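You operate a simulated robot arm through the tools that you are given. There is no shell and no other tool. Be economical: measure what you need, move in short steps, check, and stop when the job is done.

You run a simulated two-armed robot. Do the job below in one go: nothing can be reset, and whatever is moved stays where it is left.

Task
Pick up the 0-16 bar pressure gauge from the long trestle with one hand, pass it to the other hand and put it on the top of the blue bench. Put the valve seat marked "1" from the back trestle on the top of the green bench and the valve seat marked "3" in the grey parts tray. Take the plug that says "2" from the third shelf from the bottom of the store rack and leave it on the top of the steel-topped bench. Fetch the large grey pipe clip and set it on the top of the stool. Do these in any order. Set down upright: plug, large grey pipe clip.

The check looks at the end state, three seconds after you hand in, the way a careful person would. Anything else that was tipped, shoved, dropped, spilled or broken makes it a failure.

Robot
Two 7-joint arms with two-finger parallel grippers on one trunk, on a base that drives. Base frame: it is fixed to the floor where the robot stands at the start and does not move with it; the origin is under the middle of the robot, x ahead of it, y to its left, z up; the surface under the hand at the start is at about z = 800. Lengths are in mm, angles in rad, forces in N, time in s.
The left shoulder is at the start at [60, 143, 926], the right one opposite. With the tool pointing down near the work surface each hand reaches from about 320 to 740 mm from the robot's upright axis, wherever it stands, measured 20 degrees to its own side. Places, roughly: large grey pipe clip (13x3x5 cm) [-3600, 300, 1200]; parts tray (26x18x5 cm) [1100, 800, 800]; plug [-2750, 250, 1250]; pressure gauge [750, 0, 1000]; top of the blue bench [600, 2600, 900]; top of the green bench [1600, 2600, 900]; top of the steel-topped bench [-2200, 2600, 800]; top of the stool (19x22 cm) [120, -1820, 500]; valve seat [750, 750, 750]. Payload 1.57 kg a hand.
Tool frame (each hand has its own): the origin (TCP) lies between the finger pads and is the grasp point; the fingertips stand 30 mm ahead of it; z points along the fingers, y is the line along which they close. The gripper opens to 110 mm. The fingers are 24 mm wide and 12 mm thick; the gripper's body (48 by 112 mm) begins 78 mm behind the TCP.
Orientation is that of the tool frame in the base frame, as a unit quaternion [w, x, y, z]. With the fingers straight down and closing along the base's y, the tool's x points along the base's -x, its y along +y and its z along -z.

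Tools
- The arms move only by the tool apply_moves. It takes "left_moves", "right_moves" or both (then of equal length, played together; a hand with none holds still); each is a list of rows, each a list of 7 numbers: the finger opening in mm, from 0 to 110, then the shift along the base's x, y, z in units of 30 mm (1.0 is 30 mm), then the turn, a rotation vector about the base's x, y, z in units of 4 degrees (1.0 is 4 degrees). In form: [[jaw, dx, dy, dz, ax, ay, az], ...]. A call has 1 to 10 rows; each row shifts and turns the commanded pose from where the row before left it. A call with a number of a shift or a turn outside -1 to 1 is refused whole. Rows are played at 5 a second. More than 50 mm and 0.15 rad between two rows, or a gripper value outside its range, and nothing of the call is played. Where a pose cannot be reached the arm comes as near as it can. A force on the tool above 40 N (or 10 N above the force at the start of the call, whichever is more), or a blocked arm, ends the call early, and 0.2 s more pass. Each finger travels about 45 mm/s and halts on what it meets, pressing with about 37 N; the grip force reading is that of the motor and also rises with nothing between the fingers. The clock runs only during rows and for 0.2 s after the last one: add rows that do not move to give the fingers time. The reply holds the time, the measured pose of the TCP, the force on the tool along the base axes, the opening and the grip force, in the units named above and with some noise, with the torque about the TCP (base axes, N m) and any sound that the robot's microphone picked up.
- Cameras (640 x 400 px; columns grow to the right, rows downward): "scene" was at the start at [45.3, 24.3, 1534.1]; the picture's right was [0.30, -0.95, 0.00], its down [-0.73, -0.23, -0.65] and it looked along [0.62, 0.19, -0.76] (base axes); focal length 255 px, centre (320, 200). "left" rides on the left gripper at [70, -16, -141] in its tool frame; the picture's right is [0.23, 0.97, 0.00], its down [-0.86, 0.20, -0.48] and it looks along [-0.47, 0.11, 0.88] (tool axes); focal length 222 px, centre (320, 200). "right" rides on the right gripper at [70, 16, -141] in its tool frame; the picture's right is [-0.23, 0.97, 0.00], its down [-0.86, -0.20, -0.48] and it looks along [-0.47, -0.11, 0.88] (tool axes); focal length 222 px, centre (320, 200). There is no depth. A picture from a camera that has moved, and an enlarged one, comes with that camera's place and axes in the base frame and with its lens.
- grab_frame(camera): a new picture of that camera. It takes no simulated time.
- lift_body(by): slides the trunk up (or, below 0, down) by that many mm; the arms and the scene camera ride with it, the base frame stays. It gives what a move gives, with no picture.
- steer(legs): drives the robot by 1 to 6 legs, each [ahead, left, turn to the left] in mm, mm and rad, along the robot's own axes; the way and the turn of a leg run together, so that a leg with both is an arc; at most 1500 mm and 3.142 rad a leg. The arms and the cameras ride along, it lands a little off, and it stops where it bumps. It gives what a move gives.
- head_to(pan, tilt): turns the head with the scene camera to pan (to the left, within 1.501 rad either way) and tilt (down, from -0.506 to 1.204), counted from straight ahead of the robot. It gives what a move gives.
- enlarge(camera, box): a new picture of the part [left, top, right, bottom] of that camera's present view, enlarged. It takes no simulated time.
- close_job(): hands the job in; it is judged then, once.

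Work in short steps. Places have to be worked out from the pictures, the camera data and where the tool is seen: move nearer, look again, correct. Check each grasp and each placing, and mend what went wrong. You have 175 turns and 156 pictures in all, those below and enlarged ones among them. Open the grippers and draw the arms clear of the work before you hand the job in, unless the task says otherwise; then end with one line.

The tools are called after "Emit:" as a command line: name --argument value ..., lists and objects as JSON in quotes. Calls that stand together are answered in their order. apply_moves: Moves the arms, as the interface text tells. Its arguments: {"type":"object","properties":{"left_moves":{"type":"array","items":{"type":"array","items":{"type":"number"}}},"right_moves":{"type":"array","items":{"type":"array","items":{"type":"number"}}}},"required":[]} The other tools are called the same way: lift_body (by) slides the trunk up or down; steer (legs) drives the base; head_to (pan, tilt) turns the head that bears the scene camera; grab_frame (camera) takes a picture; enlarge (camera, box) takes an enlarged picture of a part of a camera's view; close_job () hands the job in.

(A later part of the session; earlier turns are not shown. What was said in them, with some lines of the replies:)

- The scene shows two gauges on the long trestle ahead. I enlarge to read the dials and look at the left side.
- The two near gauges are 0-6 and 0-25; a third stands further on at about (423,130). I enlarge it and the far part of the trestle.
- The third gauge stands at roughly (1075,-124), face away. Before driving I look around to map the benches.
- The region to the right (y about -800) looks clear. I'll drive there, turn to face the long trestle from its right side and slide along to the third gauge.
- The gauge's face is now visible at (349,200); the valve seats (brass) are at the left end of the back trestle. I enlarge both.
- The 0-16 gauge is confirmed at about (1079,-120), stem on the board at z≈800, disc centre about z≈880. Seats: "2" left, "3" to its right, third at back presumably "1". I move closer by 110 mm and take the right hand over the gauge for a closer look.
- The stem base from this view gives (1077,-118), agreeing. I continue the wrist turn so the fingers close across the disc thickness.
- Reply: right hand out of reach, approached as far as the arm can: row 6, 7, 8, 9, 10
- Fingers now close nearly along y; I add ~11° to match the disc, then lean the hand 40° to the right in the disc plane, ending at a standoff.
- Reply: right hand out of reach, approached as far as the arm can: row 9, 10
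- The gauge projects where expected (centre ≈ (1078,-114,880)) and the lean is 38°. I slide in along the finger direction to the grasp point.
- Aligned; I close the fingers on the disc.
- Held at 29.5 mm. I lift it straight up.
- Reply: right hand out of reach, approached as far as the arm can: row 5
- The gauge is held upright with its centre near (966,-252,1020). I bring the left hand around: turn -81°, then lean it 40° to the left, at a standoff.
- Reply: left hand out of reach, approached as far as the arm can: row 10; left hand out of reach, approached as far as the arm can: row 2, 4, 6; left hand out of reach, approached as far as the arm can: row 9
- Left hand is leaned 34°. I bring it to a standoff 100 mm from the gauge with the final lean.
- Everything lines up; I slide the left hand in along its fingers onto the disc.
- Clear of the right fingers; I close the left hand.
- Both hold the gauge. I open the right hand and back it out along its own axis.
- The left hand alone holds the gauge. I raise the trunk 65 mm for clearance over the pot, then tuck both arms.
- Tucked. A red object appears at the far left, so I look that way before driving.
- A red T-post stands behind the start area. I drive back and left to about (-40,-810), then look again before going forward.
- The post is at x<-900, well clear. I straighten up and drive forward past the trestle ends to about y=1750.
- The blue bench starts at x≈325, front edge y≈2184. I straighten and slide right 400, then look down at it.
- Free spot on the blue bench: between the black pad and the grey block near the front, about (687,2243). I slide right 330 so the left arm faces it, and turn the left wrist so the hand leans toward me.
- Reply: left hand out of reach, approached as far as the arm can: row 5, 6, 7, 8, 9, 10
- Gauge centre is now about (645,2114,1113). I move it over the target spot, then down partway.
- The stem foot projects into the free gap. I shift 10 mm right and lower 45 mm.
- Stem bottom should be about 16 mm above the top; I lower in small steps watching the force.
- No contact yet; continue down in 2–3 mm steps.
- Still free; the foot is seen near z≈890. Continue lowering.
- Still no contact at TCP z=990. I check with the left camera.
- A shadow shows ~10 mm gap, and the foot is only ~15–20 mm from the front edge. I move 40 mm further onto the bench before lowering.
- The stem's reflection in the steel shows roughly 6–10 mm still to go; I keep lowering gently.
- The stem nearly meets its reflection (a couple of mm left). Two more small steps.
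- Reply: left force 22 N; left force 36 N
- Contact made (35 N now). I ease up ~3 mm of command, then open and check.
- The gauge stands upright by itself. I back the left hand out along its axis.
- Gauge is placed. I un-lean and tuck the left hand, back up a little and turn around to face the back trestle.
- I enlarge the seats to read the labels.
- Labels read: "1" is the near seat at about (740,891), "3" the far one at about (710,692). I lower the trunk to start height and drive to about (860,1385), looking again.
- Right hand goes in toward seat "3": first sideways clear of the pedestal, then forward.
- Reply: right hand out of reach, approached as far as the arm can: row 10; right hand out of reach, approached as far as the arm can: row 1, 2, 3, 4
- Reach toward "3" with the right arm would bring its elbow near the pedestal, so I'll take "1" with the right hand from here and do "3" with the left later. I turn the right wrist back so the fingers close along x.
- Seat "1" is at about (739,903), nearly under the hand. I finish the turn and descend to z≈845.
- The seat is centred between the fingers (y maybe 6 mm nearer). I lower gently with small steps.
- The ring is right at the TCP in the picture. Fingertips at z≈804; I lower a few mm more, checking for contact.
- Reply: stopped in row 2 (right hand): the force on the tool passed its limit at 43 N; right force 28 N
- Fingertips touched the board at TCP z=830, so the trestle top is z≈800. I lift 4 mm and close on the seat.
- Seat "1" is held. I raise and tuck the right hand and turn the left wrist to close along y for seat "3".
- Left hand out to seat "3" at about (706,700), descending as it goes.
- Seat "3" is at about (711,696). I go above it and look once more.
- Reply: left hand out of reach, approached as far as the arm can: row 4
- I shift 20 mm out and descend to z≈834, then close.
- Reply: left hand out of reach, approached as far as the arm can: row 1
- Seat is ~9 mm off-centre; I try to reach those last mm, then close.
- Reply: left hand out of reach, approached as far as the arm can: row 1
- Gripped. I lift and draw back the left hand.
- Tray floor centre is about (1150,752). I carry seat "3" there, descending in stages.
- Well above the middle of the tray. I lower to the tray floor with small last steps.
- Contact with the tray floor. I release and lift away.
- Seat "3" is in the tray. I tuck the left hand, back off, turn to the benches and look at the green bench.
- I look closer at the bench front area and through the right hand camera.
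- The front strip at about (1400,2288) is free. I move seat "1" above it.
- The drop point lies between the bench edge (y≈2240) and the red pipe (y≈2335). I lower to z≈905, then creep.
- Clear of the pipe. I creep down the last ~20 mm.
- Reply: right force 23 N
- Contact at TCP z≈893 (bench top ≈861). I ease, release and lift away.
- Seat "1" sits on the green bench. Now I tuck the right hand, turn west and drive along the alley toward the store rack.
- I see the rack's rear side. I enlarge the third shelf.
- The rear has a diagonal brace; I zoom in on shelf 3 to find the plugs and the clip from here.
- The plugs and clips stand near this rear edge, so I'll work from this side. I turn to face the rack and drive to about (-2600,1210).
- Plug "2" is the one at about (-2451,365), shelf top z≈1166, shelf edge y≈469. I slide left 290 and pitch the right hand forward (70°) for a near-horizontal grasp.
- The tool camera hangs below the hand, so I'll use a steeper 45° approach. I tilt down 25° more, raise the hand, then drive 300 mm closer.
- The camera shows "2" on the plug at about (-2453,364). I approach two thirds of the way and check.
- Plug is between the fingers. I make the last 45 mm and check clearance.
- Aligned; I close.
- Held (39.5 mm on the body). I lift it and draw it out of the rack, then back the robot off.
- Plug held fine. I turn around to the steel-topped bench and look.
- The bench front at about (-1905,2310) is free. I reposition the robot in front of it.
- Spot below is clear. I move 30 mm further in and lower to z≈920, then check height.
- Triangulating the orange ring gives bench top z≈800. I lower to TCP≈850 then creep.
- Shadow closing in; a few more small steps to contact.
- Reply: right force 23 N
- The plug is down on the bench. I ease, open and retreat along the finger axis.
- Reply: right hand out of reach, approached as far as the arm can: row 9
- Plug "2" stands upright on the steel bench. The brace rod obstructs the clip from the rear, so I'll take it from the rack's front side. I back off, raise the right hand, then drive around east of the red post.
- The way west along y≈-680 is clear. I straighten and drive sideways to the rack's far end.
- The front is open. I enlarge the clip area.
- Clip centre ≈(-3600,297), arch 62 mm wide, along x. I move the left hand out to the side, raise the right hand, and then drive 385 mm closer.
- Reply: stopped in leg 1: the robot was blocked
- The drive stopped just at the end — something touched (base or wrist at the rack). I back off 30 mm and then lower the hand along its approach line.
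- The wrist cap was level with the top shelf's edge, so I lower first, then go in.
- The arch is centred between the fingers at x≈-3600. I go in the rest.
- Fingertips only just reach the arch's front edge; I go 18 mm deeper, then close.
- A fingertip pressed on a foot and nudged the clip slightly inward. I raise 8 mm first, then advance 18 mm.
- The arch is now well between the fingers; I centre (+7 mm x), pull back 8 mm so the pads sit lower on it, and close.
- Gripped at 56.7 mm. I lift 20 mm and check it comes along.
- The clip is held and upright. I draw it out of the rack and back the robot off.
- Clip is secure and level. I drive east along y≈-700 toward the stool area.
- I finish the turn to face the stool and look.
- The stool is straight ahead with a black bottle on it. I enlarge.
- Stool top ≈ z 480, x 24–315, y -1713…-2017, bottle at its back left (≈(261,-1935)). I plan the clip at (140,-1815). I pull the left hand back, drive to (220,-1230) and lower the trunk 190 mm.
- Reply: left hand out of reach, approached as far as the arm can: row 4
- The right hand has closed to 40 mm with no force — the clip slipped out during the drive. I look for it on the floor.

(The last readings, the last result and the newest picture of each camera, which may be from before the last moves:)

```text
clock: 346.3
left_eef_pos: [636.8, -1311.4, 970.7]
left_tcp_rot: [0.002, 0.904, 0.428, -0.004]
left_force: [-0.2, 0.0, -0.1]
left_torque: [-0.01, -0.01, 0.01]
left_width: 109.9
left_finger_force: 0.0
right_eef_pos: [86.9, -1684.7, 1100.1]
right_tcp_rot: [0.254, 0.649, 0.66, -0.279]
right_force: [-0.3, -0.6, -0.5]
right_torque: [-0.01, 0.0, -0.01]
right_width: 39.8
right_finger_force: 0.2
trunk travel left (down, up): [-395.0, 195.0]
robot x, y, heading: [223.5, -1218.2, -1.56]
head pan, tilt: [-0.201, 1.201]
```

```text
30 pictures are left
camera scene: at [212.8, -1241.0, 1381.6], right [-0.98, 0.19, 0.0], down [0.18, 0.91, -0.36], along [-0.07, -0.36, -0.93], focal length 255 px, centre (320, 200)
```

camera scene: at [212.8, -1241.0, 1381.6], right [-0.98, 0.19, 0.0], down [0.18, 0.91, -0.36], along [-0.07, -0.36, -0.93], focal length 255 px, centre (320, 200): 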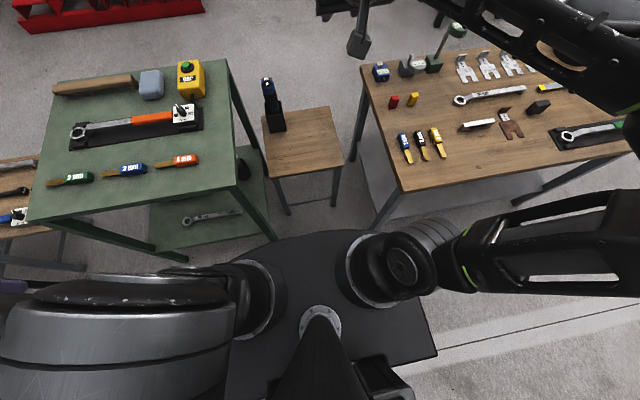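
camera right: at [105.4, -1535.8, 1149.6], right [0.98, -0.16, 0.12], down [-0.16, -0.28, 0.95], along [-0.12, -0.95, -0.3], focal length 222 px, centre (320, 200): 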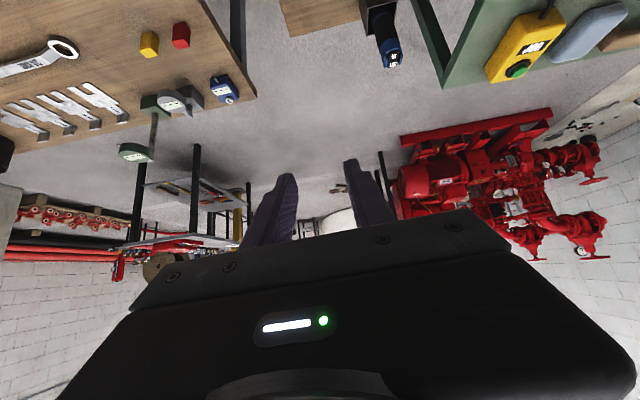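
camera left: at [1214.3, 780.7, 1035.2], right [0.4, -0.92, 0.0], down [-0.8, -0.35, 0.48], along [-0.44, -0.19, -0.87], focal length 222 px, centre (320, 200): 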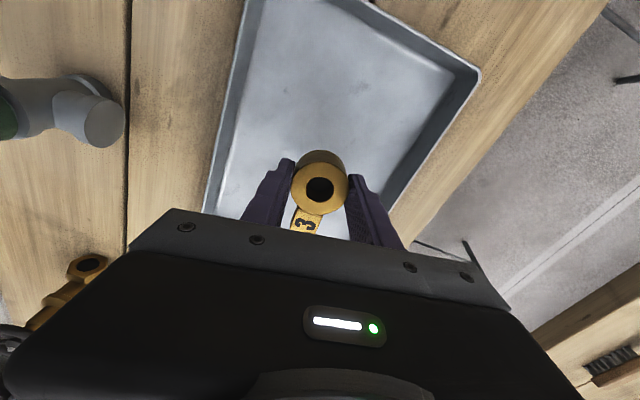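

Emit:
enlarge --camera "scene" --box '[360, 40, 460, 100]'

Emit:
head_to --pan -0.9 --tilt 1.1

Emit:
grab_frame --camera "scene"

```text
6.40 times, centred on (410, 70) of scene
camera zoom: at [212.8, -1241.0, 1381.6], right [-0.98, 0.19, 0.0], down [0.18, 0.91, -0.36], along [-0.07, -0.36, -0.93], focal length 1634 px, centre (-256, 1032)
```

zoom: 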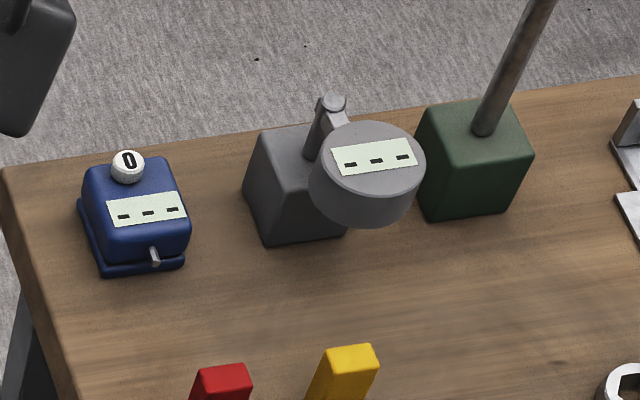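

```text
clock: 347.4
left_eef_pos: [637.4, -1311.7, 970.5]
left_tcp_rot: [0.002, 0.904, 0.427, -0.003]
left_force: [0.1, 0.0, 0.3]
left_torque: [-0.01, 0.01, -0.01]
left_width: 110.0
left_finger_force: 0.0
right_eef_pos: [87.3, -1686.0, 1099.1]
right_tcp_rot: [0.254, 0.65, 0.66, -0.278]
right_force: [-0.6, 0.9, 0.9]
right_torque: [0.0, -0.01, 0.01]
right_width: 40.0
right_finger_force: 0.0
trunk travel left (down, up): [-395.0, 195.0]
robot x, y, heading: [221.3, -1221.2, -1.569]
head pan, tilt: [-0.901, 1.1]
```

```text
28 pictures are left
camera scene: at [174.4, -1225.7, 1387.6], right [-0.63, 0.78, 0.0], down [0.69, 0.56, -0.45], along [-0.35, -0.28, -0.89], focal length 255 px, centre (320, 200)
```

scene: 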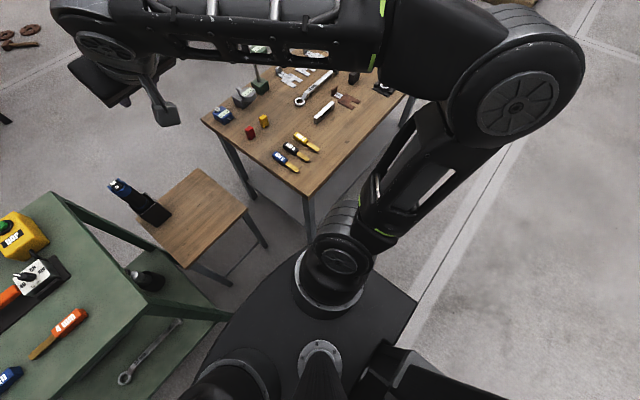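

Not in view; it may lie under or in front of the base. I back straight off 550 mm and look at the floor.

Emit:
steer --legs '[[-550, 0, 0]]'

Emit:
head_to --pan -0.1 --tilt 0.95

Emit:
grab_frame --camera "scene"

```text
clock: 350.5
left_eef_pos: [631.7, -762.1, 970.9]
left_tcp_rot: [0.003, 0.903, 0.429, -0.003]
left_force: [0.4, 0.2, 0.3]
left_torque: [-0.02, -0.01, -0.04]
left_width: 110.3
left_finger_force: 0.1
right_eef_pos: [85.1, -1137.8, 1098.7]
right_tcp_rot: [0.254, 0.649, 0.661, -0.279]
right_force: [0.5, 0.2, -0.4]
right_torque: [-0.01, 0.04, -0.01]
right_width: 40.0
right_finger_force: 0.0
trunk travel left (down, up): [-395.0, 195.0]
robot x, y, heading: [220.5, -670.3, -1.564]
head pan, tilt: [-0.901, 1.1]
```

```text
clock: 351.6
left_eef_pos: [631.6, -763.2, 971.1]
left_tcp_rot: [0.001, 0.903, 0.429, -0.003]
left_force: [0.2, 0.5, -0.1]
left_torque: [0.04, 0.0, -0.02]
left_width: 109.9
left_finger_force: 0.1
right_eef_pos: [84.6, -1139.0, 1099.6]
right_tcp_rot: [0.255, 0.649, 0.661, -0.278]
right_force: [-1.0, -0.3, 0.4]
right_torque: [0.02, -0.01, 0.01]
right_width: 40.1
right_finger_force: 0.0
trunk travel left (down, up): [-395.0, 195.0]
robot x, y, heading: [219.0, -671.3, -1.559]
head pan, tilt: [-0.099, 0.949]
```

```text
27 pictures are left
camera scene: at [211.9, -711.2, 1397.8], right [-1.0, 0.09, 0.0], down [0.07, 0.81, -0.58], along [-0.05, -0.58, -0.81], focal length 255 px, centre (320, 200)
```

scene: 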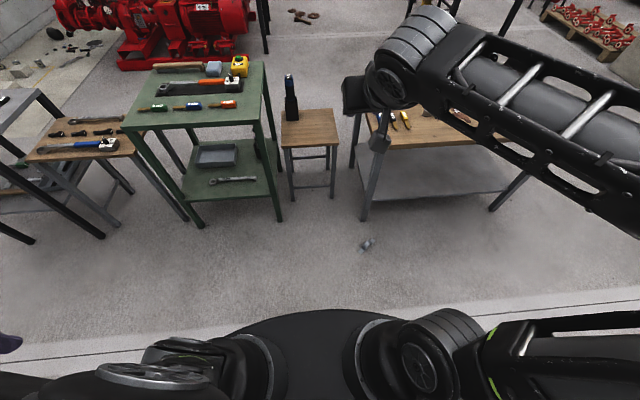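

There's something grey on the floor at (367,245). I enlarge it.

Emit:
enlarge --camera "scene" --box '[330, 220, 410, 270]'

```text
8.00 times, centred on (370, 245) of scene
camera zoom: at [211.9, -711.2, 1397.8], right [-1.0, 0.09, 0.0], down [0.07, 0.81, -0.58], along [-0.05, -0.58, -0.81], focal length 2042 px, centre (-80, -160)
```

zoom: 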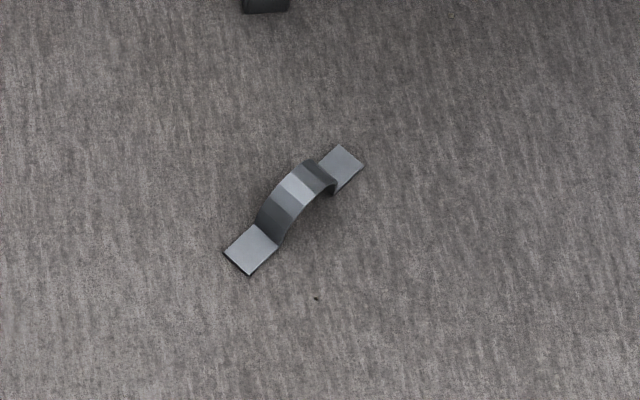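

The clip lies upright and intact on open floor near (-126,-1348), long axis about 37° off x. I'll pick it with the left hand (tool down, gripping across the strap). First I move the robot to about (-296,-860).

Emit:
steer --legs '[[190, -515, 0]]'

Emit:
lift_body --by -200

Emit:
apply_moves --right_moves '[[40, 0, 0, 0.7, 0, 0, 0], [40, 0, 0, 0.7, 0, 0, 0], [40, 0, 0, 0.7, 0, 0, 0], [40, 0, 0, 0.7, 0, 0, 0], [40, 0, 0, 0.7, 0, 0, 0], [40, 0, 0, 0.7, 0, 0, 0]]' --left_moves '[[110, 0, -0.7, -0.5, 0, 0, -0.6], [110, 0, -0.7, -0.5, 0, 0, -0.6], [110, 0, -0.7, -0.5, 0, 0, -0.6], [110, 0, -0.7, -0.5, 0, 0, -0.6], [110, 0, -0.7, -0.5, 0, 0, -0.6], [110, 0, -0.7, -0.5, 0, 0, -0.6]]'

Emit:
grab_frame --camera "scene"

```text
clock: 354.8
left_eef_pos: [118.8, -962.0, 971.2]
left_tcp_rot: [0.001, 0.904, 0.427, -0.003]
left_force: [0.2, -0.4, -0.1]
left_torque: [-0.04, -0.03, 0.04]
left_width: 110.1
left_finger_force: 0.1
right_eef_pos: [-429.0, -1336.7, 1098.7]
right_tcp_rot: [0.255, 0.649, 0.66, -0.278]
right_force: [-0.5, 0.2, -0.4]
right_torque: [-0.01, -0.01, 0.02]
right_width: 40.0
right_finger_force: 0.0
trunk travel left (down, up): [-395.0, 195.0]
robot x, y, heading: [-296.8, -866.4, -1.566]
head pan, tilt: [-0.099, 0.949]
```

```text
clock: 357.0
left_eef_pos: [119.0, -961.8, 770.6]
left_tcp_rot: [0.002, 0.903, 0.429, -0.004]
left_force: [-0.3, 0.7, 0.3]
left_torque: [0.05, 0.02, 0.01]
left_width: 110.1
left_finger_force: 0.0
right_eef_pos: [-428.9, -1337.2, 899.9]
right_tcp_rot: [0.254, 0.649, 0.661, -0.278]
right_force: [-0.1, -0.2, -0.6]
right_torque: [0.01, -0.03, 0.01]
right_width: 39.7
right_finger_force: 0.1
trunk travel left (down, up): [-195.0, 395.0]
robot x, y, heading: [-293.2, -867.0, -1.561]
head pan, tilt: [-0.099, 0.949]
```

```text
clock: 358.4
left_eef_pos: [118.3, -1088.1, 681.9]
left_tcp_rot: [0.001, 0.95, 0.312, -0.003]
left_force: [0.7, 0.3, 0.3]
left_torque: [0.0, -0.03, 0.0]
left_width: 110.3
left_finger_force: 0.0
right_eef_pos: [-428.8, -1335.8, 1028.0]
right_tcp_rot: [0.254, 0.649, 0.661, -0.278]
right_force: [-0.2, 0.4, 0.5]
right_torque: [0.01, -0.04, 0.01]
right_width: 39.9
right_finger_force: 0.1
trunk travel left (down, up): [-195.0, 395.0]
robot x, y, heading: [-292.1, -869.6, -1.562]
head pan, tilt: [-0.099, 0.949]
```

```text
25 pictures are left
camera scene: at [-300.2, -908.9, 1197.8], right [-1.0, 0.09, 0.0], down [0.07, 0.81, -0.58], along [-0.05, -0.58, -0.81], focal length 255 px, centre (320, 200)
```

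scene: 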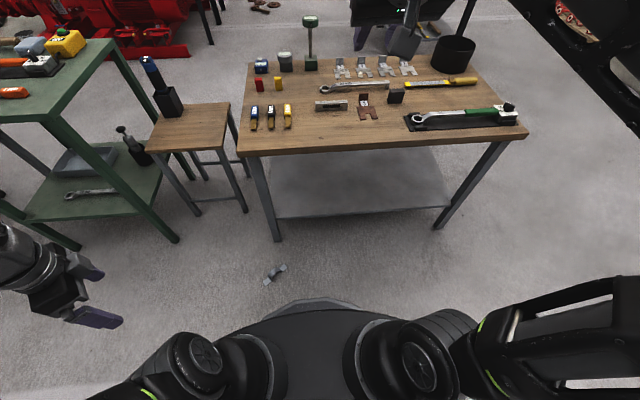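

Clip confirmed at (-123,-1350); the left fingers are already turned across the strap. I move the hand over it and lower the trunk 180 mm more, raising the right hand to compensate.

Emit:
apply_moves --left_moves '[[110, -0.8, -0.87, -0.3, 0, 0, 0], [110, -0.8, -0.87, -0.3, 0, 0, 0], [110, -0.8, -0.87, -0.3, 0, 0, 0], [110, -0.8, -0.87, -0.3, 0, 0, 0], [110, -0.8, -0.87, -0.3, 0, 0, 0], [110, -0.8, -0.87, -0.3, 0, 0, 0], [110, -0.8, -0.87, -0.3, 0, 0, 0], [110, -0.8, -0.87, -0.3, 0, 0, 0], [110, -0.8, -0.87, -0.3, 0, 0, 0], [110, -0.8, -0.87, -0.3, 0, 0, 0]]'

Emit:
lift_body --by -180

Emit:
grab_frame --camera "left"

```text
clock: 360.6
left_eef_pos: [-122.3, -1349.4, 588.2]
left_tcp_rot: [0.002, 0.95, 0.312, -0.004]
left_force: [-0.3, -0.5, 0.0]
left_torque: [-0.01, 0.02, -0.03]
left_width: 110.0
left_finger_force: 0.0
right_eef_pos: [-429.0, -1337.1, 1026.0]
right_tcp_rot: [0.254, 0.65, 0.66, -0.278]
right_force: [-0.4, 0.7, -0.3]
right_torque: [-0.04, 0.04, 0.0]
right_width: 40.0
right_finger_force: 0.0
trunk travel left (down, up): [-195.0, 395.0]
robot x, y, heading: [-294.0, -869.1, -1.563]
head pan, tilt: [-0.099, 0.949]
```

```text
clock: 362.6
left_eef_pos: [-122.4, -1351.3, 409.1]
left_tcp_rot: [0.001, 0.95, 0.312, -0.003]
left_force: [0.2, -0.7, 0.8]
left_torque: [0.02, -0.01, -0.02]
left_width: 110.1
left_finger_force: 0.1
right_eef_pos: [-429.6, -1335.6, 846.8]
right_tcp_rot: [0.255, 0.649, 0.661, -0.278]
right_force: [0.2, 0.0, -0.8]
right_torque: [-0.03, 0.0, 0.04]
right_width: 40.0
right_finger_force: 0.2
trunk travel left (down, up): [-15.0, 575.0]
robot x, y, heading: [-289.7, -869.6, -1.563]
head pan, tilt: [-0.099, 0.949]
```

```text
24 pictures are left
camera left: at [-76.8, -1294.2, 550.1], right [0.76, -0.65, 0.0], down [-0.57, -0.66, 0.49], along [-0.32, -0.37, -0.87], focal length 222 px, centre (320, 200)
```

left: 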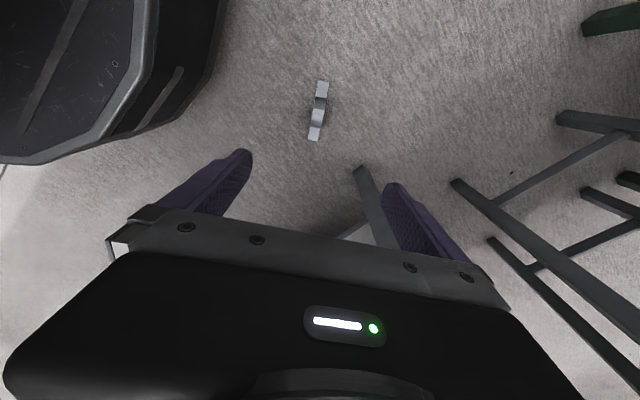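

Clip at (-127,-1343), axis 40° — I adjust and lower to z≈130, then check.

Emit:
apply_moves --left_moves '[[110, -0.15, 0.25, -0.93, 0, 0, 0.9], [110, 0, 0, -0.93, 0, 0, 0], [110, 0, 0, -0.93, 0, 0, 0], [110, 0, 0, -0.93, 0, 0, 0], [110, 0, 0, -0.93, 0, 0, 0], [110, 0, 0, -0.93, 0, 0, 0], [110, 0, 0, -0.93, 0, 0, 0], [110, 0, 0, -0.93, 0, 0, 0], [110, 0, 0, -0.93, 0, 0, 0], [110, 0, 0, -0.9, 0, 0, 0]]'

Emit:
grab_frame --camera "left"

```text
clock: 364.8
left_eef_pos: [-127.8, -1341.1, 131.0]
left_tcp_rot: [0.002, 0.94, 0.341, -0.002]
left_force: [0.5, 0.8, -0.1]
left_torque: [0.01, 0.0, 0.01]
left_width: 110.2
left_finger_force: 0.0
right_eef_pos: [-427.5, -1336.2, 846.7]
right_tcp_rot: [0.255, 0.649, 0.661, -0.278]
right_force: [-1.0, -0.1, 0.0]
right_torque: [-0.03, 0.03, 0.01]
right_width: 40.1
right_finger_force: 0.0
trunk travel left (down, up): [-15.0, 575.0]
robot x, y, heading: [-294.0, -868.5, -1.56]
head pan, tilt: [-0.099, 0.949]
```

```text
23 pictures are left
camera left: at [-86.7, -1282.2, 271.2], right [0.8, -0.6, 0.0], down [-0.53, -0.7, 0.49], along [-0.29, -0.39, -0.87], focal length 222 px, centre (320, 200)
```

left: 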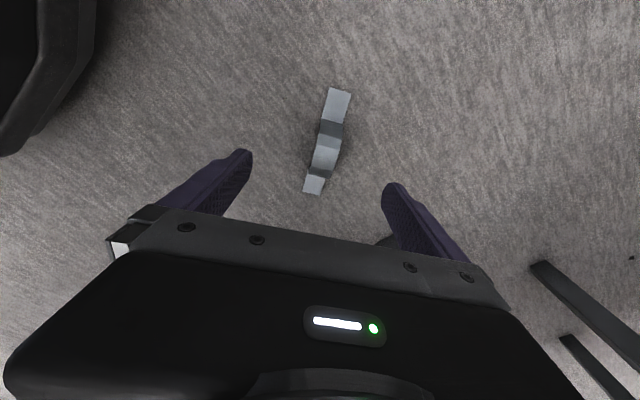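

Well aligned; small shift (+9,+5) and down to z≈44, then close.

Emit:
apply_moves --left_moves '[[110, 0.3, 0.15, -0.8, 0, 0, 0], [110, 0, 0, -0.8, 0, 0, 0], [110, 0, 0, -0.8, 0, 0, 0], [110, 0, 0, -0.5, 0, 0, 0], [110, 0, 0, 0, 0, 0, 0]]'

Emit:
grab_frame --camera "left"

```text
clock: 366.0
left_eef_pos: [-119.4, -1336.7, 41.7]
left_tcp_rot: [0.001, 0.94, 0.342, -0.003]
left_force: [-0.1, 0.0, -0.6]
left_torque: [-0.04, 0.01, 0.01]
left_width: 110.1
left_finger_force: 0.1
right_eef_pos: [-429.1, -1336.4, 846.2]
right_tcp_rot: [0.254, 0.649, 0.661, -0.278]
right_force: [0.0, 0.0, 0.3]
right_torque: [-0.01, -0.04, 0.03]
right_width: 40.1
right_finger_force: 0.0
trunk travel left (down, up): [-15.0, 575.0]
robot x, y, heading: [-295.8, -866.5, -1.562]
head pan, tilt: [-0.099, 0.949]
```

```text
22 pictures are left
camera left: at [-77.1, -1277.9, 184.0], right [0.8, -0.6, 0.0], down [-0.53, -0.7, 0.49], along [-0.29, -0.39, -0.87], focal length 222 px, centre (320, 200)
```

left: 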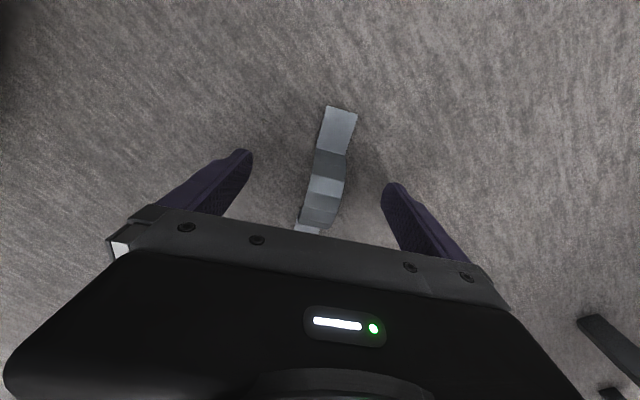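

The arch is right between the pads. I close on the strap.

Emit:
apply_moves --left_moves '[[90, 0, 0, 0, 0, 0, 0], [70, 0, 0, 0, 0, 0, 0], [55, 0, 0, 0, 0, 0, 0], [40, 0, 0, 0, 0, 0, 0], [25, 0, 0, 0, 0, 0, 0], [10, 0, 0, 0, 0, 0, 0], [5, 0, 0, 0, 0, 0, 0], [5, 0, 0, 0, 0, 0, 0], [5, 0, 0, 0, 0, 0, 0]]'

Emit:
apply_moves --left_moves '[[5, 0, 0, 0.5, 0, 0, 0], [5, 0, 0, 0.8, 0, 0, 0], [5, 0, 0, 0.8, 0, 0, 0], [5, 0, 0, 0.8, 0, 0, 0], [5, 0, 0, 0, 0, 0, 0]]'

Emit:
grab_frame --camera "left"

```text
clock: 368.0
left_eef_pos: [-118.6, -1335.7, 42.4]
left_tcp_rot: [0.001, 0.94, 0.341, -0.003]
left_force: [0.3, -0.8, -0.3]
left_torque: [-0.02, 0.0, 0.03]
left_width: 24.1
left_finger_force: 35.9
right_eef_pos: [-428.7, -1336.4, 846.2]
right_tcp_rot: [0.255, 0.649, 0.661, -0.277]
right_force: [-0.3, 0.5, -0.1]
right_torque: [-0.02, 0.0, 0.02]
right_width: 39.7
right_finger_force: 0.1
trunk travel left (down, up): [-15.0, 575.0]
robot x, y, heading: [-298.1, -868.7, -1.562]
head pan, tilt: [-0.099, 0.949]
```

```text
clock: 369.2
left_eef_pos: [-119.1, -1336.2, 129.9]
left_tcp_rot: [0.001, 0.94, 0.341, -0.004]
left_force: [-0.5, -0.5, -1.8]
left_torque: [0.0, -0.04, 0.0]
left_width: 24.2
left_finger_force: 36.0
right_eef_pos: [-427.7, -1335.8, 847.0]
right_tcp_rot: [0.254, 0.648, 0.662, -0.277]
right_force: [0.4, 0.4, -0.6]
right_torque: [0.02, -0.03, -0.02]
right_width: 39.9
right_finger_force: 0.0
trunk travel left (down, up): [-15.0, 575.0]
robot x, y, heading: [-295.1, -867.0, -1.564]
head pan, tilt: [-0.099, 0.949]
```

```text
21 pictures are left
camera left: at [-76.5, -1278.1, 271.9], right [0.8, -0.6, 0.0], down [-0.53, -0.7, 0.48], along [-0.29, -0.39, -0.87], focal length 222 px, centre (320, 200)
```

left: 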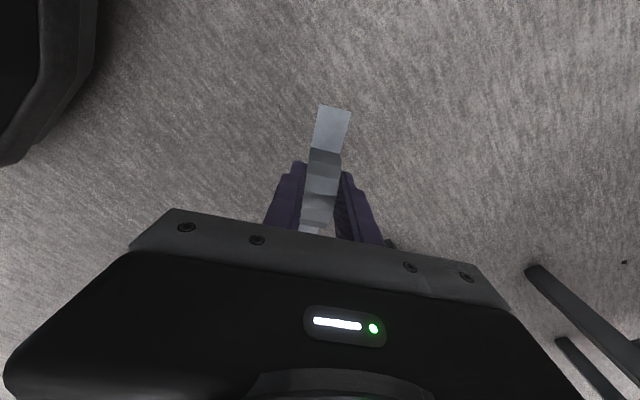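

Firm grip on the strap (24 mm). I raise the trunk 395 mm, then raise the left hand and bring it inward.

Emit:
lift_body --by 395

Emit:
apply_moves --left_moves '[[5, -0.4, 0, 1, 0, 0, 0], [5, -0.4, 0, 1, 0, 0, 0], [5, -0.4, 0, 1, 0, 0, 0], [5, -0.4, 0, 1, 0, 0, 0], [5, -0.4, 0, 1, 0, 0, 0], [5, -0.4, 0, 1, 0, 0, 0], [5, -0.4, 0, 1, 0, 0, 0], [5, -0.4, 0, 1, 0, 0, 0], [5, -0.4, 0, 1, 0, 0, 0], [5, -0.4, 0, 1, 0, 0, 0]]'

Emit:
grab_frame --camera "left"

```text
clock: 372.9
left_eef_pos: [-118.1, -1337.4, 524.3]
left_tcp_rot: [0.001, 0.94, 0.341, -0.003]
left_force: [0.2, -0.7, 0.0]
left_torque: [0.04, -0.01, -0.02]
left_width: 23.6
left_finger_force: 35.7
right_eef_pos: [-428.9, -1336.9, 1241.1]
right_tcp_rot: [0.255, 0.649, 0.661, -0.278]
right_force: [0.0, -0.4, 0.5]
right_torque: [-0.03, 0.0, -0.04]
right_width: 40.1
right_finger_force: 0.0
trunk travel left (down, up): [-410.0, 180.0]
robot x, y, heading: [-293.7, -867.0, -1.558]
head pan, tilt: [-0.099, 0.949]
```

```text
clock: 375.1
left_eef_pos: [-239.3, -1335.0, 828.6]
left_tcp_rot: [0.001, 0.94, 0.341, -0.004]
left_force: [0.4, 0.8, -0.6]
left_torque: [0.06, 0.0, -0.04]
left_width: 24.3
left_finger_force: 36.0
right_eef_pos: [-429.6, -1335.5, 1241.0]
right_tcp_rot: [0.253, 0.65, 0.66, -0.278]
right_force: [0.1, -0.5, 0.3]
right_torque: [0.03, -0.03, -0.04]
right_width: 39.9
right_finger_force: 0.1
trunk travel left (down, up): [-410.0, 180.0]
robot x, y, heading: [-293.9, -868.0, -1.557]
head pan, tilt: [-0.099, 0.949]
```

```text
20 pictures are left
camera left: at [-196.8, -1277.1, 970.3], right [0.8, -0.6, 0.0], down [-0.53, -0.7, 0.48], along [-0.29, -0.39, -0.88], focal length 222 px, centre (320, 200)
```

left: 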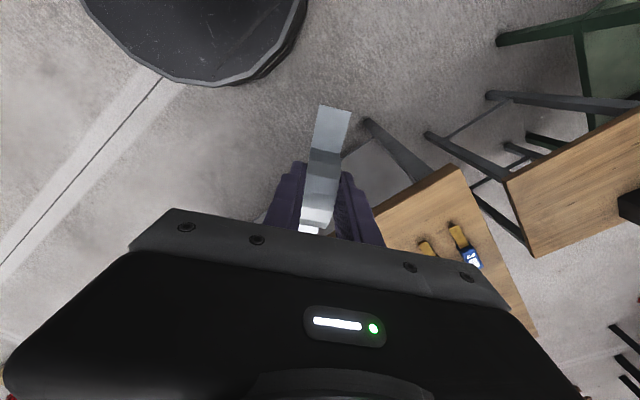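

Clip steady. I drive left then forward to bring it above the stool.

Emit:
steer --legs '[[0, 414, 0], [345, 0, 0]]'

Emit:
head_to --pan 0 --tilt 0.9

Emit:
grab_frame --camera "scene"

Emit:
grab_frame --camera "left"

```text
clock: 379.6
left_eef_pos: [179.2, -1676.2, 827.4]
left_tcp_rot: [0.001, 0.94, 0.34, -0.003]
left_force: [0.2, -0.5, -1.2]
left_torque: [0.02, -0.05, 0.0]
left_width: 24.1
left_finger_force: 36.4
right_eef_pos: [-10.6, -1677.8, 1241.4]
right_tcp_rot: [0.255, 0.65, 0.66, -0.279]
right_force: [0.8, -0.2, -0.4]
right_torque: [-0.01, 0.0, 0.0]
right_width: 40.1
right_finger_force: 0.1
trunk travel left (down, up): [-410.0, 180.0]
robot x, y, heading: [122.9, -1209.3, -1.563]
head pan, tilt: [-0.099, 0.949]
```

```text
clock: 380.2
left_eef_pos: [178.4, -1676.2, 827.4]
left_tcp_rot: [0.001, 0.94, 0.34, -0.003]
left_force: [0.7, 0.0, -0.4]
left_torque: [0.01, 0.0, 0.0]
left_width: 24.2
left_finger_force: 35.7
right_eef_pos: [-12.0, -1677.1, 1241.2]
right_tcp_rot: [0.254, 0.649, 0.661, -0.278]
right_force: [0.3, 0.1, -0.2]
right_torque: [0.01, -0.02, 0.04]
right_width: 40.1
right_finger_force: 0.1
trunk travel left (down, up): [-410.0, 180.0]
robot x, y, heading: [126.8, -1207.3, -1.561]
head pan, tilt: [0.0, 0.901]
```

```text
19 pictures are left
camera scene: at [125.2, -1252.7, 1416.4], right [-1.0, -0.01, 0.0], down [-0.01, 0.78, -0.62], along [0.0, -0.62, -0.78], focal length 255 px, centre (320, 200)
```

scene: 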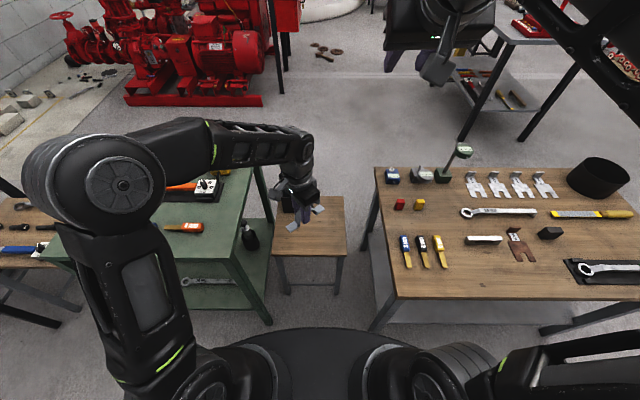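

```text
18 pictures are left
camera left: at [221.0, -1618.3, 969.9], right [0.8, -0.6, 0.0], down [-0.53, -0.7, 0.48], along [-0.29, -0.39, -0.87], focal length 222 px, centre (320, 200)
```

left: 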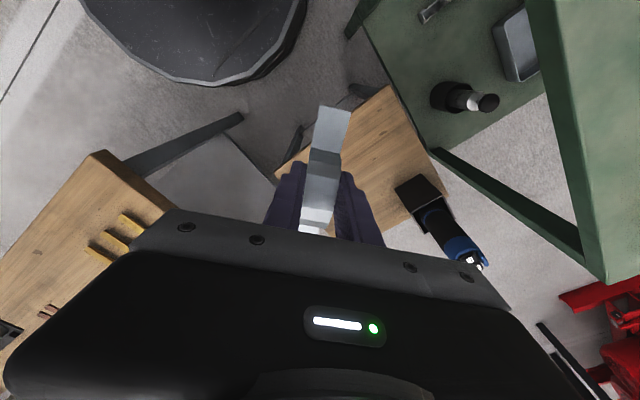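

Stool centre about (163,-1842), top spans x 17–317. I move the clip over (140,-1815) while descending to z≈735.

Emit:
apply_moves --left_moves '[[5, -0.25, -0.93, -0.6, 0, 0, 0], [5, -0.25, -0.93, -0.6, 0, 0, 0], [5, -0.25, -0.93, -0.6, 0, 0, 0], [5, -0.25, -0.93, -0.6, 0, 0, 0], [5, -0.25, -0.93, -0.6, 0, 0, 0], [5, 0, 0, -0.8, 0, 0, 0], [5, 0, 0, -0.8, 0, 0, 0], [5, 0, 0, -0.8, 0, 0, 0]]'

Emit:
grab_frame --camera "left"

Emit:
enlarge --camera "scene" --box '[240, 150, 380, 280]'

```text
clock: 382.0
left_eef_pos: [142.2, -1817.5, 665.5]
left_tcp_rot: [0.001, 0.94, 0.34, -0.004]
left_force: [-0.2, -0.5, -1.5]
left_torque: [0.04, 0.01, -0.05]
left_width: 24.2
left_finger_force: 35.7
right_eef_pos: [-9.9, -1677.8, 1241.6]
right_tcp_rot: [0.254, 0.65, 0.66, -0.278]
right_force: [0.6, 0.0, -0.7]
right_torque: [0.01, 0.04, 0.0]
right_width: 39.7
right_finger_force: 0.1
trunk travel left (down, up): [-410.0, 180.0]
robot x, y, heading: [120.6, -1204.0, -1.559]
head pan, tilt: [0.0, 0.901]
```

```text
17 pictures are left
camera left: at [184.5, -1758.5, 807.4], right [0.8, -0.6, 0.0], down [-0.53, -0.7, 0.48], along [-0.29, -0.39, -0.87], focal length 222 px, centre (320, 200)
```

left: 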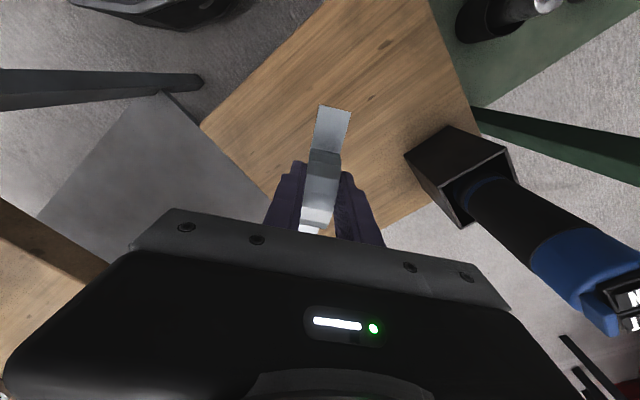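

```text
3.08 times, centred on (310, 215) of scene
camera zoom: at [125.2, -1253.0, 1416.4], right [-1.0, -0.01, 0.0], down [-0.01, 0.78, -0.62], along [0.01, -0.62, -0.78], focal length 785 px, centre (351, 154)
```

zoom: 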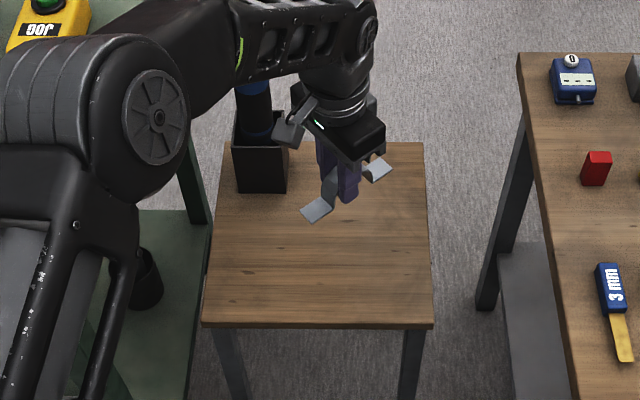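

The clip is over the stool's middle; I shift 18 mm away from the bottle holder and lower to z≈555, then creep.

Emit:
apply_moves --left_moves '[[5, -0.6, 0.2, -0.5, 0, 0, 0], [5, 0, 0, -0.8, 0, 0, 0], [5, 0, 0, -0.8, 0, 0, 0], [5, 0, 0, -0.8, 0, 0, 0], [5, 0, 0, -0.7, 0, 0, 0], [5, 0, 0, 0, 0, 0, 0]]'

Emit:
enlarge --camera "scene" --box '[240, 150, 380, 280]'

Emit:
grab_frame --camera "left"

```text
clock: 383.4
left_eef_pos: [123.1, -1807.8, 556.5]
left_tcp_rot: [0.002, 0.941, 0.34, -0.004]
left_force: [-0.8, -0.2, -1.0]
left_torque: [0.04, -0.01, 0.02]
left_width: 24.0
left_finger_force: 36.0
right_eef_pos: [-12.1, -1677.6, 1241.5]
right_tcp_rot: [0.255, 0.649, 0.661, -0.278]
right_force: [0.4, 0.0, 0.4]
right_torque: [-0.01, -0.02, 0.01]
right_width: 40.1
right_finger_force: 0.2
trunk travel left (down, up): [-410.0, 180.0]
robot x, y, heading: [125.9, -1208.7, -1.561]
head pan, tilt: [0.0, 0.901]
```

```text
3.08 times, centred on (310, 215) of scene
camera zoom: at [125.2, -1252.7, 1416.4], right [-1.0, -0.01, 0.0], down [-0.01, 0.78, -0.62], along [0.01, -0.62, -0.78], focal length 785 px, centre (351, 154)
```

zoom: 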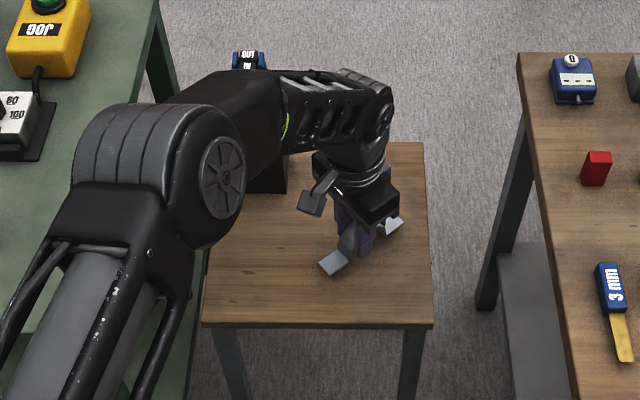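

```text
14 pictures are left
camera left: at [164.8, -1749.2, 698.9], right [0.8, -0.6, 0.0], down [-0.53, -0.7, 0.48], along [-0.29, -0.39, -0.87], focal length 222 px, centre (320, 200)
```

left: 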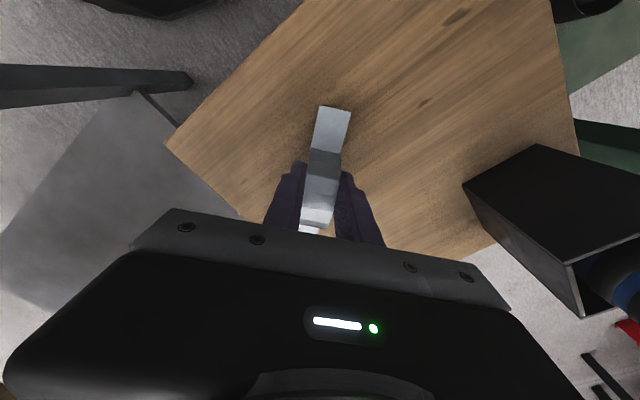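

Still clear of the holder. I creep down to contact.

Emit:
apply_moves --left_moves '[[5, 0, 0, -0.3, 0, 0, 0], [5, 0, 0, -0.25, 0, 0, 0], [5, 0, 0, 0, 0, 0, 0]]'

Emit:
apply_moves --left_moves '[[5, 0, 0, -0.12, 0, 0, 0], [5, 0, 0, -0.12, 0, 0, 0], [5, 0, 0, 0, 0, 0, 0]]'

Emit:
apply_moves --left_moves '[[5, 0, 0, -0.1, 0, 0, 0], [5, 0, 0, 0, 0, 0, 0]]'

```text
clock: 384.2
left_eef_pos: [122.5, -1810.5, 541.4]
left_tcp_rot: [0.002, 0.94, 0.341, -0.004]
left_force: [-0.2, 1.7, 7.9]
left_torque: [0.13, -0.22, 0.02]
left_width: 24.2
left_finger_force: 35.8
right_eef_pos: [-10.7, -1675.5, 1241.6]
right_tcp_rot: [0.254, 0.65, 0.66, -0.279]
right_force: [-0.2, 0.0, -1.0]
right_torque: [0.01, 0.0, -0.04]
right_width: 39.8
right_finger_force: 0.1
trunk travel left (down, up): [-410.0, 180.0]
robot x, y, heading: [123.7, -1204.4, -1.565]
head pan, tilt: [0.0, 0.901]
```

```text
clock: 385.0
left_eef_pos: [122.6, -1810.8, 535.9]
left_tcp_rot: [0.004, 0.94, 0.341, -0.006]
left_force: [-3.7, -0.2, 29.6]
left_torque: [-0.07, 0.23, 0.0]
left_width: 24.7
left_finger_force: 36.2
right_eef_pos: [-12.0, -1673.4, 1243.3]
right_tcp_rot: [0.254, 0.649, 0.66, -0.279]
right_force: [0.2, 0.2, 0.0]
right_torque: [0.0, 0.04, 0.0]
right_width: 39.9
right_finger_force: 0.0
trunk travel left (down, up): [-410.0, 180.0]
robot x, y, heading: [123.0, -1210.4, -1.565]
head pan, tilt: [0.0, 0.901]
```

```text
clock: 385.6
left_eef_pos: [123.3, -1809.4, 534.4]
left_tcp_rot: [0.004, 0.94, 0.341, -0.005]
left_force: [-7.7, -3.3, 32.4]
left_torque: [0.05, 0.12, -0.03]
left_width: 24.5
left_finger_force: 35.9
right_eef_pos: [-12.0, -1674.6, 1242.2]
right_tcp_rot: [0.256, 0.649, 0.66, -0.278]
right_force: [0.1, 0.5, -1.2]
right_torque: [0.01, 0.01, -0.05]
right_width: 40.0
right_finger_force: 0.1
trunk travel left (down, up): [-410.0, 180.0]
robot x, y, heading: [125.6, -1210.9, -1.565]
head pan, tilt: [0.0, 0.901]
```

Clip is on the stool (contact ≈541). I ease up until the force fades, then open.

Emit:
apply_moves --left_moves '[[5, 0, 0, 0.12, 0, 0, 0], [5, 0, 0, 0.08, 0, 0, 0], [5, 0, 0, 0, 0, 0, 0]]'

Emit:
enlarge --camera "left" --box '[240, 80, 400, 240]'

```text
clock: 386.4
left_eef_pos: [124.5, -1805.2, 534.8]
left_tcp_rot: [0.0, 0.94, 0.341, -0.001]
left_force: [-0.8, -0.5, 0.1]
left_torque: [-0.01, 0.0, 0.05]
left_width: 24.3
left_finger_force: 36.4
right_eef_pos: [-10.5, -1677.5, 1241.5]
right_tcp_rot: [0.254, 0.649, 0.661, -0.278]
right_force: [0.0, -0.5, 0.3]
right_torque: [-0.02, -0.03, 0.0]
right_width: 39.8
right_finger_force: 0.1
trunk travel left (down, up): [-410.0, 180.0]
robot x, y, heading: [123.5, -1205.6, -1.561]
head pan, tilt: [0.0, 0.901]
```

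```text
2.50 times, centred on (320, 160) of left
camera zoom: at [166.6, -1749.1, 676.6], right [0.8, -0.6, 0.0], down [-0.53, -0.7, 0.48], along [-0.29, -0.38, -0.88], focal length 555 px, centre (320, 300)
```

zoom: 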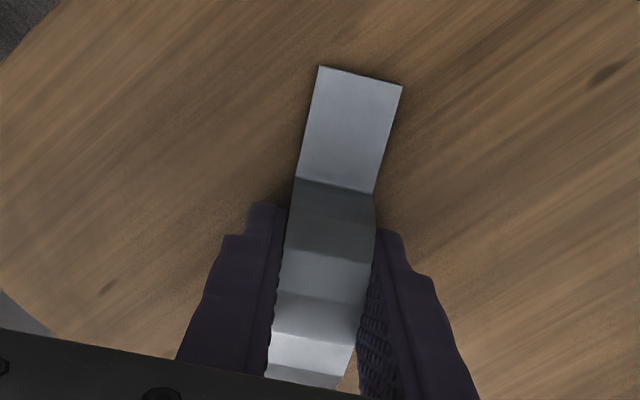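

Resting flat with no load. I open and lift straight up.

Emit:
apply_moves --left_moves '[[35, 0, 0, 0, 0, 0, 0], [50, 0, 0, 0, 0, 0, 0], [60, 0, 0, 0, 0, 0, 0], [60, 0, 0, 0.5, 0, 0, 0], [60, 0, 0, 1, 0, 0, 0], [60, 0, 0, 1, 0, 0, 0], [60, 0, 0, 1, 0, 0, 0], [60, 0, 0, 1, 0, 0, 0], [60, 0, 0, 1, 0, 0, 0], [60, 0, 0, 1, 0, 0, 0]]'

Emit:
grab_frame --camera "left"

```text
clock: 388.6
left_eef_pos: [125.4, -1810.6, 733.0]
left_tcp_rot: [0.001, 0.94, 0.34, -0.004]
left_force: [0.4, 0.9, 0.7]
left_torque: [0.02, 0.0, -0.02]
left_width: 60.1
left_finger_force: 0.1
right_eef_pos: [-10.7, -1675.2, 1242.4]
right_tcp_rot: [0.254, 0.649, 0.661, -0.278]
right_force: [0.6, 0.3, -1.0]
right_torque: [0.02, 0.01, -0.03]
right_width: 39.9
right_finger_force: 0.0
trunk travel left (down, up): [-410.0, 180.0]
robot x, y, heading: [124.0, -1209.1, -1.561]
head pan, tilt: [0.0, 0.901]
```

```text
12 pictures are left
camera left: at [167.1, -1751.8, 874.3], right [0.8, -0.6, 0.0], down [-0.53, -0.7, 0.48], along [-0.29, -0.39, -0.87], focal length 222 px, centre (320, 200)
```

left: 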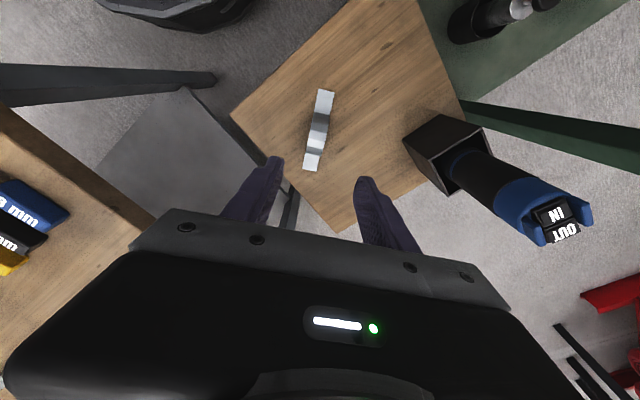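

The clip stands upright on the stool, bottle untouched. I raise the left hand, open the right gripper, and back away.

Emit:
apply_moves --left_moves '[[80, 0, 0, 1, 0, 0, 0], [110, 0, 0, 1, 0, 0, 0], [110, 0, 0, 1, 0, 0, 0], [110, 0, 0.3, 0.5, 0, 0, 0]]' --right_moves '[[60, 0, 0, 0, 0, 0, 0], [80, 0, 0, 0, 0, 0, 0], [80, 0, 0, 0, 0, 0, 0], [80, 0, 0, 0, 0, 0, 0]]'

Emit:
steer --legs '[[-450, 0, 0]]'

Emit:
head_to --pan 0 --tilt 0.75

Emit:
enlarge --camera "scene" --box '[220, 130, 440, 280]'

```text
clock: 389.6
left_eef_pos: [122.5, -1802.9, 836.2]
left_tcp_rot: [0.001, 0.94, 0.341, -0.004]
left_force: [-0.1, 0.0, -0.2]
left_torque: [0.0, -0.04, -0.04]
left_width: 109.9
left_finger_force: 0.2
right_eef_pos: [-11.2, -1675.8, 1241.4]
right_tcp_rot: [0.253, 0.651, 0.66, -0.279]
right_force: [0.7, 0.4, 0.0]
right_torque: [-0.01, -0.01, -0.01]
right_width: 79.9
right_finger_force: 0.1
trunk travel left (down, up): [-410.0, 180.0]
robot x, y, heading: [122.9, -1210.4, -1.562]
head pan, tilt: [0.0, 0.901]
```

```text
clock: 392.3
left_eef_pos: [120.0, -1355.0, 837.5]
left_tcp_rot: [0.001, 0.94, 0.342, -0.004]
left_force: [-0.7, 0.2, -0.1]
left_torque: [0.0, 0.01, 0.0]
left_width: 110.1
left_finger_force: 0.0
right_eef_pos: [-13.7, -1229.7, 1241.4]
right_tcp_rot: [0.255, 0.648, 0.661, -0.278]
right_force: [-0.1, 0.3, 0.0]
right_torque: [0.0, 0.02, -0.01]
right_width: 80.0
right_finger_force: 0.0
trunk travel left (down, up): [-410.0, 180.0]
robot x, y, heading: [120.7, -761.0, -1.56]
head pan, tilt: [0.0, 0.901]
```

```text
clock: 393.0
left_eef_pos: [121.9, -1354.7, 835.7]
left_tcp_rot: [0.001, 0.94, 0.342, -0.002]
left_force: [-0.5, 0.6, -0.1]
left_torque: [-0.01, 0.01, 0.01]
left_width: 110.3
left_finger_force: 0.0
right_eef_pos: [-12.5, -1230.8, 1241.6]
right_tcp_rot: [0.255, 0.648, 0.661, -0.278]
right_force: [-1.1, 1.0, 0.6]
right_torque: [0.0, -0.02, -0.01]
right_width: 80.0
right_finger_force: 0.1
trunk travel left (down, up): [-410.0, 180.0]
robot x, y, heading: [121.0, -761.4, -1.559]
head pan, tilt: [0.0, 0.75]
```

```text
2.67 times, centred on (330, 205) of scene
camera zoom: at [121.1, -812.9, 1428.3], right [-1.0, -0.01, 0.0], down [-0.01, 0.68, -0.73], along [0.01, -0.73, -0.68], focal length 681 px, centre (293, 187)
```

zoom: 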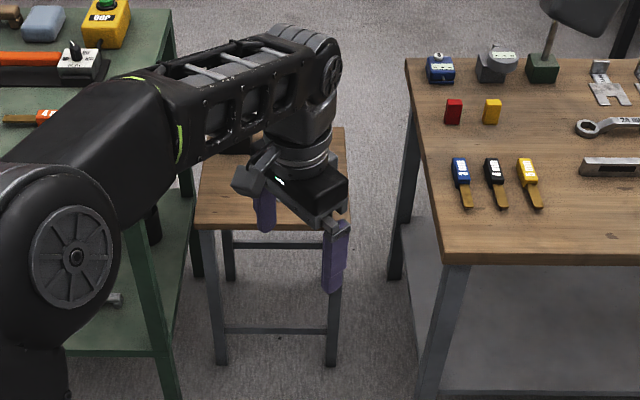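

Everything is placed, both grippers are open and the arms are clear, so I hand in the job.

Emit:
close_job

```text
The job is handed in.
```

The job is handed in. In my last views of each, everything sat where you asked: the 0-16 bar gauge (passed right hand to left) on the blue bench, seat "1" on the green bench, seat "3" in the tray, plug "2" upright on the steel bench and the large grey clip upright on the stool. I dropped the clip on the floor on the way; it landed upright with no visible damage and I picked it up again. While fetching it, the robot also bumped lightly at the store rack, and nothing there looked moved.
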